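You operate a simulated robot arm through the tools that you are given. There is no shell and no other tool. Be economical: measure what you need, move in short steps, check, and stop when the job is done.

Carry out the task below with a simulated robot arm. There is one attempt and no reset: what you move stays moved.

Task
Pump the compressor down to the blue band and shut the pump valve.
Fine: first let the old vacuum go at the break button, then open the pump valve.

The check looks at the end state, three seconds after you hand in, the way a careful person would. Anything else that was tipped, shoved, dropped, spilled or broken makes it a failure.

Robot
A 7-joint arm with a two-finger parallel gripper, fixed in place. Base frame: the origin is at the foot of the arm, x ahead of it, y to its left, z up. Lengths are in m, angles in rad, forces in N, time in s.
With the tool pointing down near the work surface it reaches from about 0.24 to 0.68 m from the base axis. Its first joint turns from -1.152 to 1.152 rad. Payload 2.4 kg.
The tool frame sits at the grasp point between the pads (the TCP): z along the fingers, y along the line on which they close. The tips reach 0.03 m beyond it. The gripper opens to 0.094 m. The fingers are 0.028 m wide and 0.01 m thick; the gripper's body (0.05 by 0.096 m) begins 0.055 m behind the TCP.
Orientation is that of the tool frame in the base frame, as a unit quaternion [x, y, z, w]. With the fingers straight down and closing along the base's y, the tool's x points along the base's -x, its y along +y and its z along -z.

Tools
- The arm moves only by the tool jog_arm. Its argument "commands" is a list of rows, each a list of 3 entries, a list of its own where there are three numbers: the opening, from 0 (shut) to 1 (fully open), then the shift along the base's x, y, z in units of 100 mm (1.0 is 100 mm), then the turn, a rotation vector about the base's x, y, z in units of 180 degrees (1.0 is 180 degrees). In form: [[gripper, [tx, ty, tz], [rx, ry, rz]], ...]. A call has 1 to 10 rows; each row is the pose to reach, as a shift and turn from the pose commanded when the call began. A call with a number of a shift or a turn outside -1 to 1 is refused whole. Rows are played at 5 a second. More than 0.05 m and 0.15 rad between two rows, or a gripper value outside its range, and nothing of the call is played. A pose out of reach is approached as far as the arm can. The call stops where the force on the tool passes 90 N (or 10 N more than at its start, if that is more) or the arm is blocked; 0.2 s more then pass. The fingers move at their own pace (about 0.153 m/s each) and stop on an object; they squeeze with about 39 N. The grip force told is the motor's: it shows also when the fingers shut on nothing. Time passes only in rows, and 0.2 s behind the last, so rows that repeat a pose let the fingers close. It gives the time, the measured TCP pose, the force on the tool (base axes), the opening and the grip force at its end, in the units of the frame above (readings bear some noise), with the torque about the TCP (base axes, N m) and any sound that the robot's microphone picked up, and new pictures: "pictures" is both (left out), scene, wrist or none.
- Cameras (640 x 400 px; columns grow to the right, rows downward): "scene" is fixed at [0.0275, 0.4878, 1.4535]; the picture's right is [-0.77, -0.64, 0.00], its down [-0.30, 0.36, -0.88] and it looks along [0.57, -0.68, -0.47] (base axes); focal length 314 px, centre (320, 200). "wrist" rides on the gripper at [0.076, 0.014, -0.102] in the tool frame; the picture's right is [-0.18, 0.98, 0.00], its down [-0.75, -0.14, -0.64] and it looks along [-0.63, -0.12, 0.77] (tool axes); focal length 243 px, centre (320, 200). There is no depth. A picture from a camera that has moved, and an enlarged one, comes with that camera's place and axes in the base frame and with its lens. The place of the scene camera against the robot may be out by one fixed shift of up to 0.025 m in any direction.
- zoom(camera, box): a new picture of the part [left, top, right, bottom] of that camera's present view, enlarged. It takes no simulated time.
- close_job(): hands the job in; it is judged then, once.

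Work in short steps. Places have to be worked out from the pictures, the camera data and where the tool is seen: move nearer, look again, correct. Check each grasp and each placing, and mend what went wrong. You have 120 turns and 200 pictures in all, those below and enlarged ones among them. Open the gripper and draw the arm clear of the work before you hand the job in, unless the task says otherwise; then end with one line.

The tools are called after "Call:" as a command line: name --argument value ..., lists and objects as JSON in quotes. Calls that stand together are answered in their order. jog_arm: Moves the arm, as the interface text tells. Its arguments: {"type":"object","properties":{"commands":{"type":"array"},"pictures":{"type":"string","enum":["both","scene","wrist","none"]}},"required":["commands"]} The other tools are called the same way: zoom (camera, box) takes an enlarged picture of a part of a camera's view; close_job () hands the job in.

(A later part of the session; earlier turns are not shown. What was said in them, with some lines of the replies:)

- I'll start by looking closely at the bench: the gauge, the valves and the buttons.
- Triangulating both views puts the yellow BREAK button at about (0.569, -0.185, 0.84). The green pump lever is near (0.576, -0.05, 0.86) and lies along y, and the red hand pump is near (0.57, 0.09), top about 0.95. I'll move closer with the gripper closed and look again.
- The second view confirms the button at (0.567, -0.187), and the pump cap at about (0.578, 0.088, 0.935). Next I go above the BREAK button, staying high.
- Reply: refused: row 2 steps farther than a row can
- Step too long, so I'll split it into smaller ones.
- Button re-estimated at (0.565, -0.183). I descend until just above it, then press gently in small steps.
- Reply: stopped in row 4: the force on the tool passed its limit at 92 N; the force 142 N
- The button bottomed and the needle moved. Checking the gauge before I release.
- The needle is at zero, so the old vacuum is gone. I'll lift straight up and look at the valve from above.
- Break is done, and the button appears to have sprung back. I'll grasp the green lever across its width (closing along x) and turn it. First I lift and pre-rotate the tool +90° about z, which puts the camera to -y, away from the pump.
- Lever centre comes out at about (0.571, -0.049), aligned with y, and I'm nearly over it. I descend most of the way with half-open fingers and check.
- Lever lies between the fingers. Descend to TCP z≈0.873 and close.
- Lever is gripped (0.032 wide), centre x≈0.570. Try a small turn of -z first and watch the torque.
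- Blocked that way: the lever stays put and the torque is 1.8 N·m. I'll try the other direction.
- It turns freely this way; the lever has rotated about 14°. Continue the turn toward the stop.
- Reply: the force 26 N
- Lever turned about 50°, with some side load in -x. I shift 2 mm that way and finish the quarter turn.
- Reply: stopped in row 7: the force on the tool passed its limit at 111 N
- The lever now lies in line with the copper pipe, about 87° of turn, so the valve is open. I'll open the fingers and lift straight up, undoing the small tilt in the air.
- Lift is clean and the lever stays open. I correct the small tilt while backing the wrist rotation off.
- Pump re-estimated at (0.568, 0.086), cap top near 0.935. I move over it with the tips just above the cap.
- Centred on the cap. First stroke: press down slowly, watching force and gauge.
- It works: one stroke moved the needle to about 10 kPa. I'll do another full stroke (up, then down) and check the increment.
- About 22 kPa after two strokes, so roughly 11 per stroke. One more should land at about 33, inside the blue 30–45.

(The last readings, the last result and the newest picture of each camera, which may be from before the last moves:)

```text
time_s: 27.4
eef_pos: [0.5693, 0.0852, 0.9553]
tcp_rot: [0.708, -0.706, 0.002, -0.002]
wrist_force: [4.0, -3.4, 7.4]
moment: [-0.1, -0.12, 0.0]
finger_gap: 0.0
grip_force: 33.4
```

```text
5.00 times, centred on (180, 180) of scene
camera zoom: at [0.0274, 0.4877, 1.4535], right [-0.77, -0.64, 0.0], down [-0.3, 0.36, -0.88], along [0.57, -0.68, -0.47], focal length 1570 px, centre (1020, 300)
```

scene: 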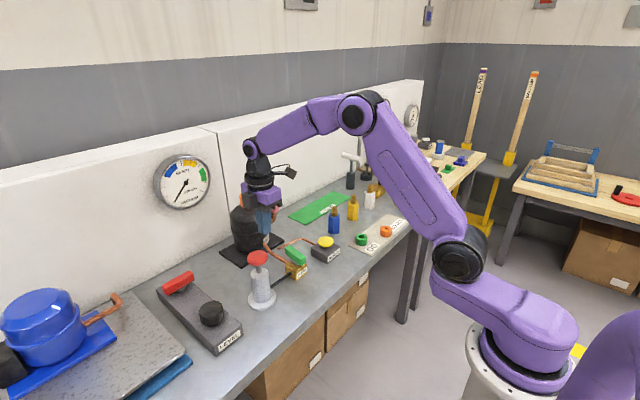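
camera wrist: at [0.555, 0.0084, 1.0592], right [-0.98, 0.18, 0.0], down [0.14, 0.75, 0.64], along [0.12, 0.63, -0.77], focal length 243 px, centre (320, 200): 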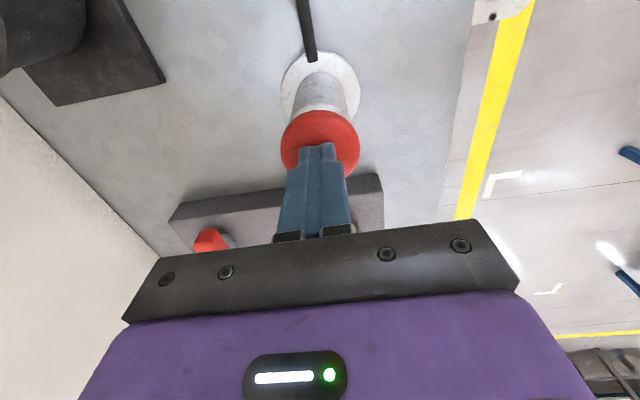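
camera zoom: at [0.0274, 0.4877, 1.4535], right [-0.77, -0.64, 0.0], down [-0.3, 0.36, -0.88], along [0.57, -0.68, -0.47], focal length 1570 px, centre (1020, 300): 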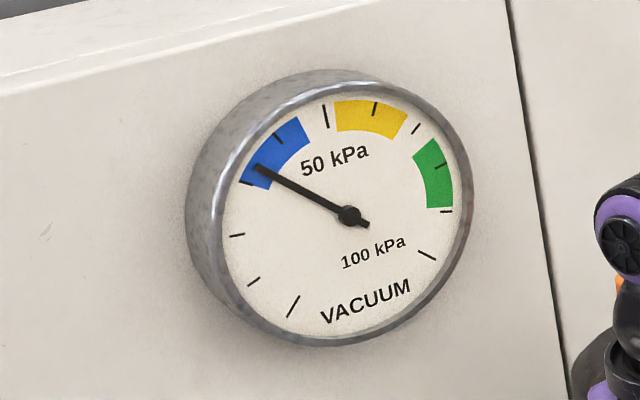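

Needle at about 34, inside the blue band. Now I lift off and watch whether it holds while I rotate back toward the valve lever.

Call:
jog_arm --commands '[[0, [0, 0, 0.3], [0, 0, 0]], [0, [0, 0, 0.7], [0, 0, 0]], [0, [0, -0.3, 0.8], [0, 0, 0.04]], [0, [0, -0.6, 0.8], [0, 0, 0.08]], [0, [0, -0.9, 0.8], [0, 0, 0.12]], [0.3, [0, -1.0, 0.8], [0, 0, 0.16]], [0.5, [0, -1.0, 0.8], [0, 0, 0.2]], [0.55, [0, -1.0, 0.8], [0, 0, 0.24]], [0.55, [0, -1.0, 0.8], [0, 0, 0.24]]]' --pictures "scene"

Call:
zoom --camera "scene" --box '[130, 140, 230, 220]'

Call:
jog_arm --commands '[[0.55, [0, -0.2, 0], [0, 0, 0.04]], [0.55, [0, -0.33, 0], [0, 0, 0.08]], [0.55, [0, -0.33, 0], [0, 0, 0.12]], [0.55, [0, -0.33, 0], [0, 0, 0.16]], [0.55, [0, -0.33, 0], [0, 0, 0.19]], [0.55, [0, -0.33, 0], [0, 0, 0.19]]]' --pictures "both"

```text
time_s: 29.4
eef_pos: [0.5694, -0.0172, 1.0351]
tcp_rot: [0.918, -0.396, 0.001, -0.001]
wrist_force: [1.3, 0.2, 0.4]
moment: [0.0, -0.02, 0.01]
finger_gap: 0.0519
grip_force: 0.1
```

scene: 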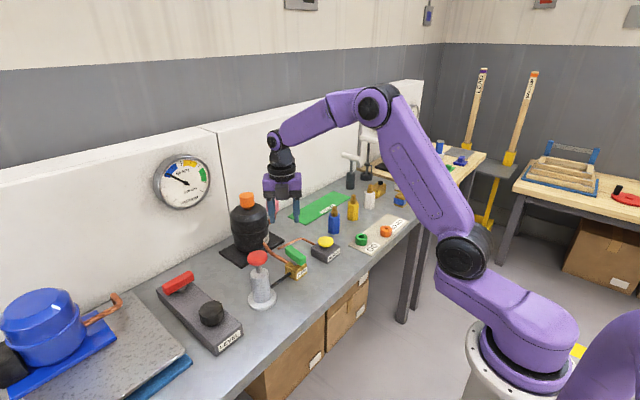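

```text
5.00 times, centred on (180, 180) of scene
camera zoom: at [0.0275, 0.4878, 1.4535], right [-0.77, -0.64, 0.0], down [-0.3, 0.36, -0.88], along [0.57, -0.68, -0.47], focal length 1570 px, centre (1020, 300)
```

zoom: 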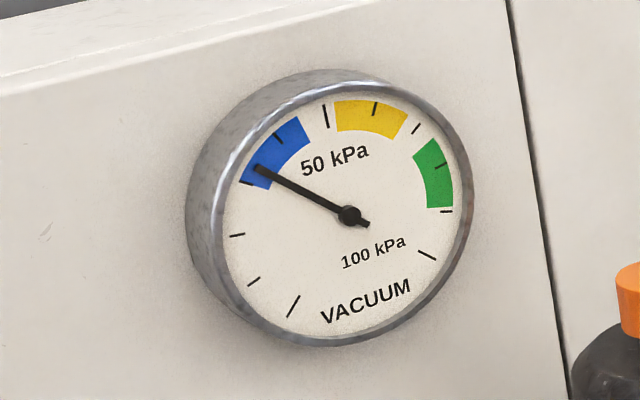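

```text
time_s: 30.8
eef_pos: [0.569, -0.0486, 1.0352]
tcp_rot: [0.994, -0.108, 0.0, -0.001]
wrist_force: [0.1, -0.2, -0.3]
moment: [-0.01, -0.03, 0.02]
finger_gap: 0.0519
grip_force: 0.0
camera wrist: at [0.6401, -0.0804, 1.1382], right [-0.39, -0.92, 0.0], down [-0.71, 0.3, 0.64], along [-0.59, 0.25, -0.77], focal length 243 px, centre (320, 200)
```

scene: 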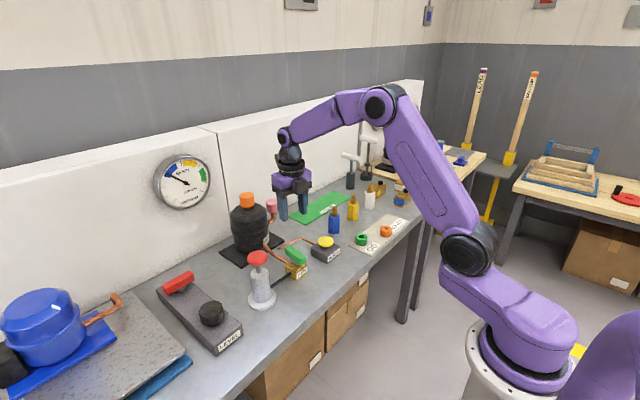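
wrist: 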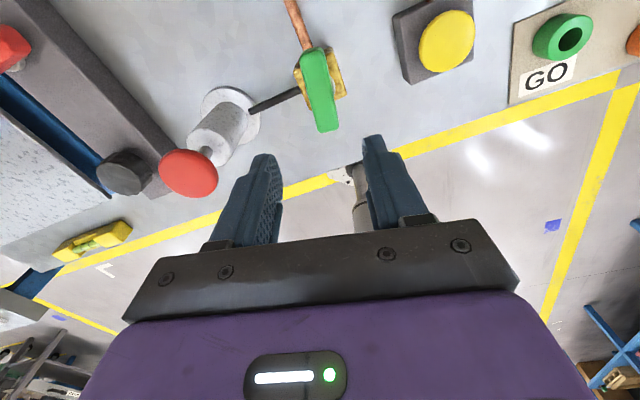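

Vacuum holds at about 34. The lever centre is at (0.568, -0.049) and my tool angle matches its direction. Descend to it and grip.

Call:
jog_arm --commands '[[0.55, [0, 0, -0.4], [0, 0, 0]], [0.55, [0, 0, -0.8], [0, 0, 0]], [0.55, [0, 0, -1.0], [0, 0, 0]], [0.55, [0, 0, -1.0], [0, 0, 0]]]' --pictures "wrist"

```text
time_s: 31.8
eef_pos: [0.57, -0.0507, 0.9353]
tcp_rot: [0.994, -0.109, 0.001, -0.001]
wrist_force: [0.3, -0.1, 0.8]
moment: [-0.02, 0.01, 0.04]
finger_gap: 0.0517
grip_force: 0.1
camera wrist: at [0.6405, -0.0812, 1.0381], right [-0.39, -0.92, 0.0], down [-0.71, 0.3, 0.64], along [-0.59, 0.25, -0.77], focal length 243 px, centre (320, 200)
```

wrist: 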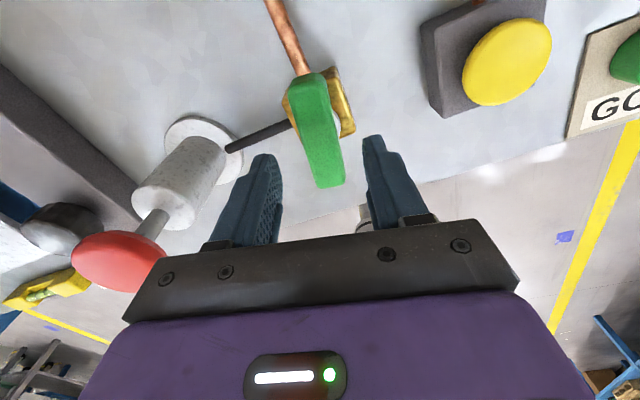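

Lever sits between the fingers and in line with them. Last 62 mm down, then close.

Call:
jog_arm --commands '[[0.55, [0, 0.01, -0.3], [0, 0, 0]], [0.55, [0, 0.01, -0.62], [0, 0, 0]], [0.55, [0, 0.01, -0.62], [0, 0, 0]], [0.1, [0, 0.01, -0.62], [0, 0, 0]], [0.1, [0, 0.01, -0.62], [0, 0, 0]]]' --pictures "wrist"

```text
time_s: 33.0
eef_pos: [0.5703, -0.0506, 0.8722]
tcp_rot: [0.994, -0.111, -0.001, 0.0]
wrist_force: [-2.8, -13.7, -2.4]
moment: [-0.32, -0.22, -0.01]
finger_gap: 0.0316
grip_force: 44.7
camera wrist: at [0.6408, -0.0813, 0.9758], right [-0.4, -0.92, 0.0], down [-0.7, 0.3, 0.64], along [-0.59, 0.25, -0.77], focal length 243 px, centre (320, 200)
```

wrist: 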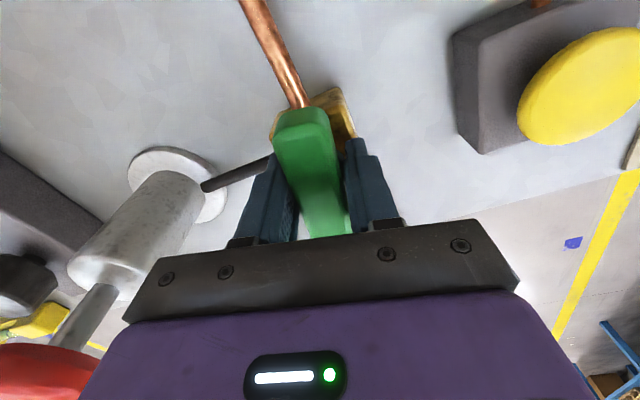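

Gripped. I turn back about -z toward the closed stop, shifting 2 mm in -y to relieve the side load.

Call:
jog_arm --commands '[[0.1, [0, -0.02, 0], [0, 0, -0.03]], [0.1, [0, -0.02, 0], [0, 0, -0.07]], [0.1, [0, -0.02, 0], [0, 0, -0.11]], [0.1, [0, -0.02, 0], [0, 0, -0.15]], [0.1, [0, -0.02, 0], [0, 0, -0.19]], [0.1, [0, -0.02, 0], [0, 0, -0.23]], [0.1, [0, -0.01, 0], [0, 0, -0.27]], [0.1, [0, -0.01, 0], [0, 0, -0.31]], [0.1, [0, -0.01, 0], [0, 0, -0.35]], [0.1, [0, 0, 0], [0, 0, -0.39]]]' --pictures "none"

Call:
jog_arm --commands '[[0.1, [0, 0, 0], [0, 0, -0.02]], [0.1, [0, 0, 0], [0, 0, -0.04]], [0.1, [0, 0, 0], [0, 0, -0.055]], [0.1, [0, 0, 0], [0, 0, -0.055]]]' --pictures "both"

```text
time_s: 35.2
eef_pos: [0.5705, -0.0489, 0.873]
tcp_rot: [0.749, -0.663, 0.001, 0.0]
wrist_force: [13.4, -20.3, -27.6]
moment: [-0.04, 0.0, 0.01]
finger_gap: 0.0318
grip_force: 44.9
```

```text
time_s: 36.2
eef_pos: [0.5697, -0.0483, 0.8736]
tcp_rot: [-0.689, 0.724, -0.001, 0.002]
wrist_force: [16.5, -21.4, -32.7]
moment: [-0.5, 0.09, -0.02]
finger_gap: 0.0315
grip_force: 45.1
camera wrist: at [0.5512, -0.1254, 0.9762], right [-0.97, 0.23, 0.0], down [0.18, 0.75, 0.64], along [0.15, 0.62, -0.77], focal length 243 px, centre (320, 200)
```

scene: 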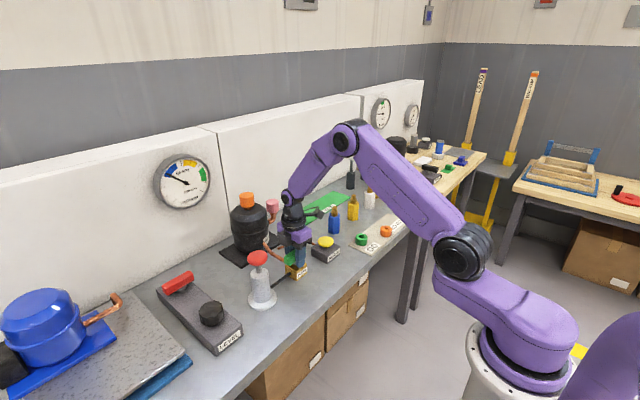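
wrist: 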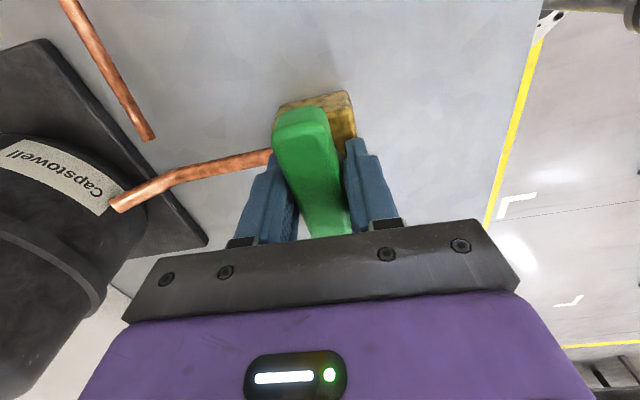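

No stop torque felt yet at 87°, so I turn slightly more to seat it on the closed stop.

Call:
jog_arm --commands '[[0.1, [0, 0, 0], [0, 0, -0.02]], [0.1, [0, 0, 0], [0, 0, -0.035]], [0.1, [0, 0, 0], [0, 0, -0.035]]]' --pictures "none"

```text
time_s: 37.0
eef_pos: [0.5707, -0.0485, 0.8718]
tcp_rot: [-0.651, 0.759, -0.002, 0.001]
wrist_force: [11.6, -19.1, -18.2]
moment: [0.23, 0.22, 1.42]
finger_gap: 0.0331
grip_force: 45.1
```

Torque 1.4 N·m: the lever is on its closed stop. Release, lift and inspect.

Call:
jog_arm --commands '[[0.5, [0, 0, 0], [0, 0, 0]], [0.55, [0, 0, 0], [0, 0, 0]], [0.55, [0, 0, 0.2], [0, 0, 0]], [0.55, [0, 0, 0.6], [0, 0, 0]], [0.55, [-0.1, 0, 1.0], [0, 0, 0]], [0.55, [-0.5, 0, 1.0], [0, 0, 0]], [0.55, [-0.9, -0.1, 1.0], [0, 0, 0]], [0.55, [-0.9, -0.1, 1.0], [0, 0, 0]]]' --pictures "both"

Call:
zoom --camera "scene" --box '[130, 140, 230, 220]'

Call:
zoom --camera "scene" --box '[230, 210, 350, 310]'

```text
time_s: 38.8
eef_pos: [0.4782, -0.0598, 0.9714]
tcp_rot: [-0.651, 0.759, -0.001, 0.0]
wrist_force: [0.5, 0.5, -0.3]
moment: [0.01, 0.0, -0.01]
finger_gap: 0.0513
grip_force: 0.1
camera wrist: at [0.4521, -0.1328, 1.0757], right [-0.94, 0.33, 0.0], down [0.25, 0.72, 0.64], along [0.22, 0.6, -0.77], focal length 243 px, centre (320, 200)
```

scene: 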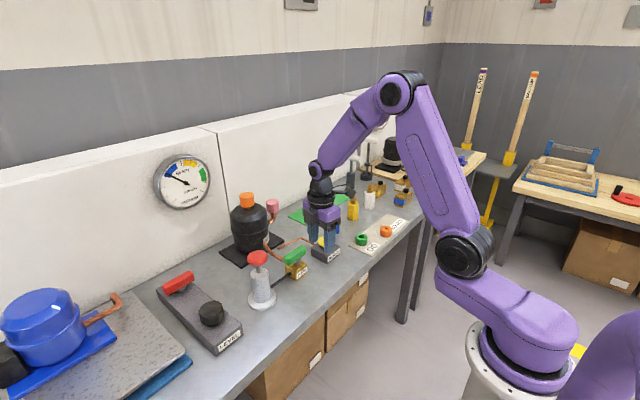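
wrist: 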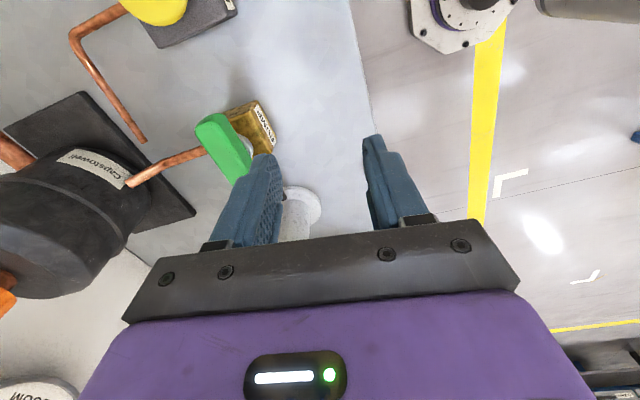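

```text
5.00 times, centred on (180, 180) of scene
camera zoom: at [0.0274, 0.4878, 1.4535], right [-0.77, -0.64, 0.0], down [-0.3, 0.36, -0.88], along [0.57, -0.68, -0.47], focal length 1570 px, centre (1020, 300)
```

zoom: 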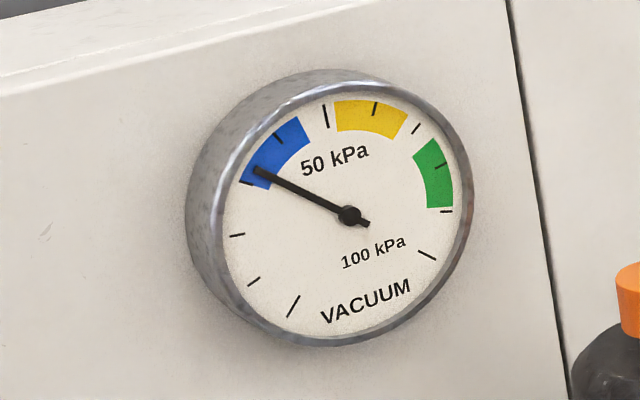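

```text
4.00 times, centred on (290, 260) of scene
camera zoom: at [0.0274, 0.4878, 1.4535], right [-0.77, -0.64, 0.0], down [-0.3, 0.36, -0.88], along [0.57, -0.68, -0.47], focal length 1256 px, centre (440, -40)
```

zoom: 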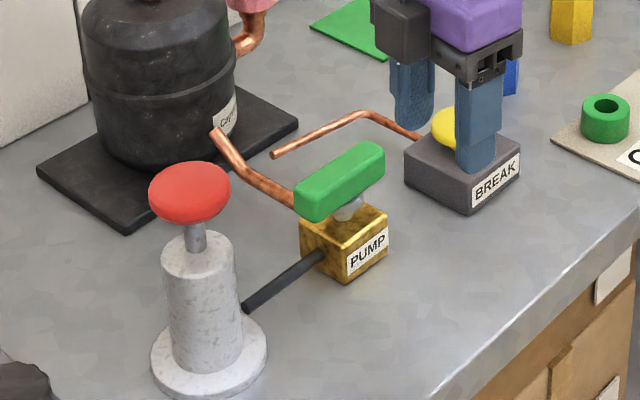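

The valve is back at closed and the needle reads about 33, maybe a hair lower than before. I draw the arm clear, wait, and check that it holds.

Call:
jog_arm --commands '[[0.8, [-0.3, 0, 0.3], [0, 0, 0]], [1, [-0.6, 0, 0.6], [0, 0, 0]], [1, [-0.8, 0, 0.9], [0, 0, 0]], [1, [-0.8, 0, 0.9], [0, 0, 0]], [1, [-0.8, 0, 0.9], [0, 0, 0]], [1, [-0.8, 0, 0.9], [0, 0, 0]], [1, [-0.8, 0, 0.9], [0, 0, 0]], [1, [-0.8, 0, 0.9], [0, 0, 0]], [1, [-0.8, 0, 0.9], [0, 0, 0]], [1, [-0.8, 0, 0.9], [0, 0, 0]]]' --pictures "scene"

Call:
jog_arm --commands '[[1, [0, 0, 0], [0, 0, 0]], [1, [0, 0, 0], [0, 0, 0]], [1, [0, 0, 0], [0, 0, 0]], [1, [0, 0, 0], [0, 0, 0]], [1, [0, 0, 0], [0, 0, 0]], [1, [0, 0, 0], [0, 0, 0]], [1, [0, 0, 0], [0, 0, 0]], [1, [0, 0, 0], [0, 0, 0]]]' --pictures "none"

Call:
zoom --camera "scene" --box '[130, 140, 230, 220]'

```text
time_s: 41.0
eef_pos: [0.3997, -0.0576, 1.0651]
tcp_rot: [-0.65, 0.76, -0.001, 0.0]
wrist_force: [0.4, -0.4, 0.3]
moment: [0.03, -0.02, 0.02]
finger_gap: 0.0937
grip_force: 0.0
```

scene: 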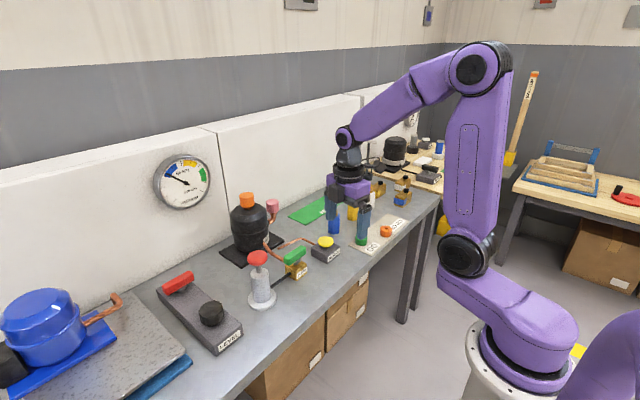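

```text
time_s: 42.8
eef_pos: [0.3996, -0.057, 1.0641]
tcp_rot: [-0.65, 0.76, -0.001, 0.0]
wrist_force: [0.4, 0.1, -0.4]
moment: [-0.01, -0.01, 0.0]
finger_gap: 0.0938
grip_force: 0.0
```

```text
5.00 times, centred on (180, 180) of scene
camera zoom: at [0.0275, 0.4878, 1.4535], right [-0.77, -0.64, 0.0], down [-0.3, 0.36, -0.88], along [0.57, -0.68, -0.47], focal length 1570 px, centre (1020, 300)
```

zoom: 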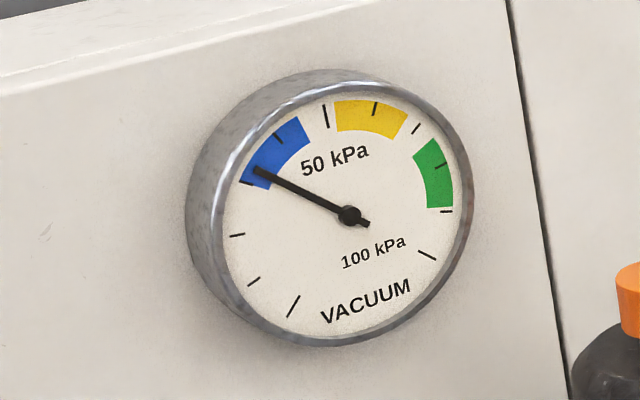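

The needle holds steady in the blue band after 4 s, the valve is shut, the gripper is open and the arm is clear. Handing in.

Call:
close_job

```text
The job is handed in.
```

The old vacuum was let go at the break button, the compressor was pumped down to about 33 kPa in the blue band (30–45), and the pump valve is shut on its closed stop with the needle holding steady.
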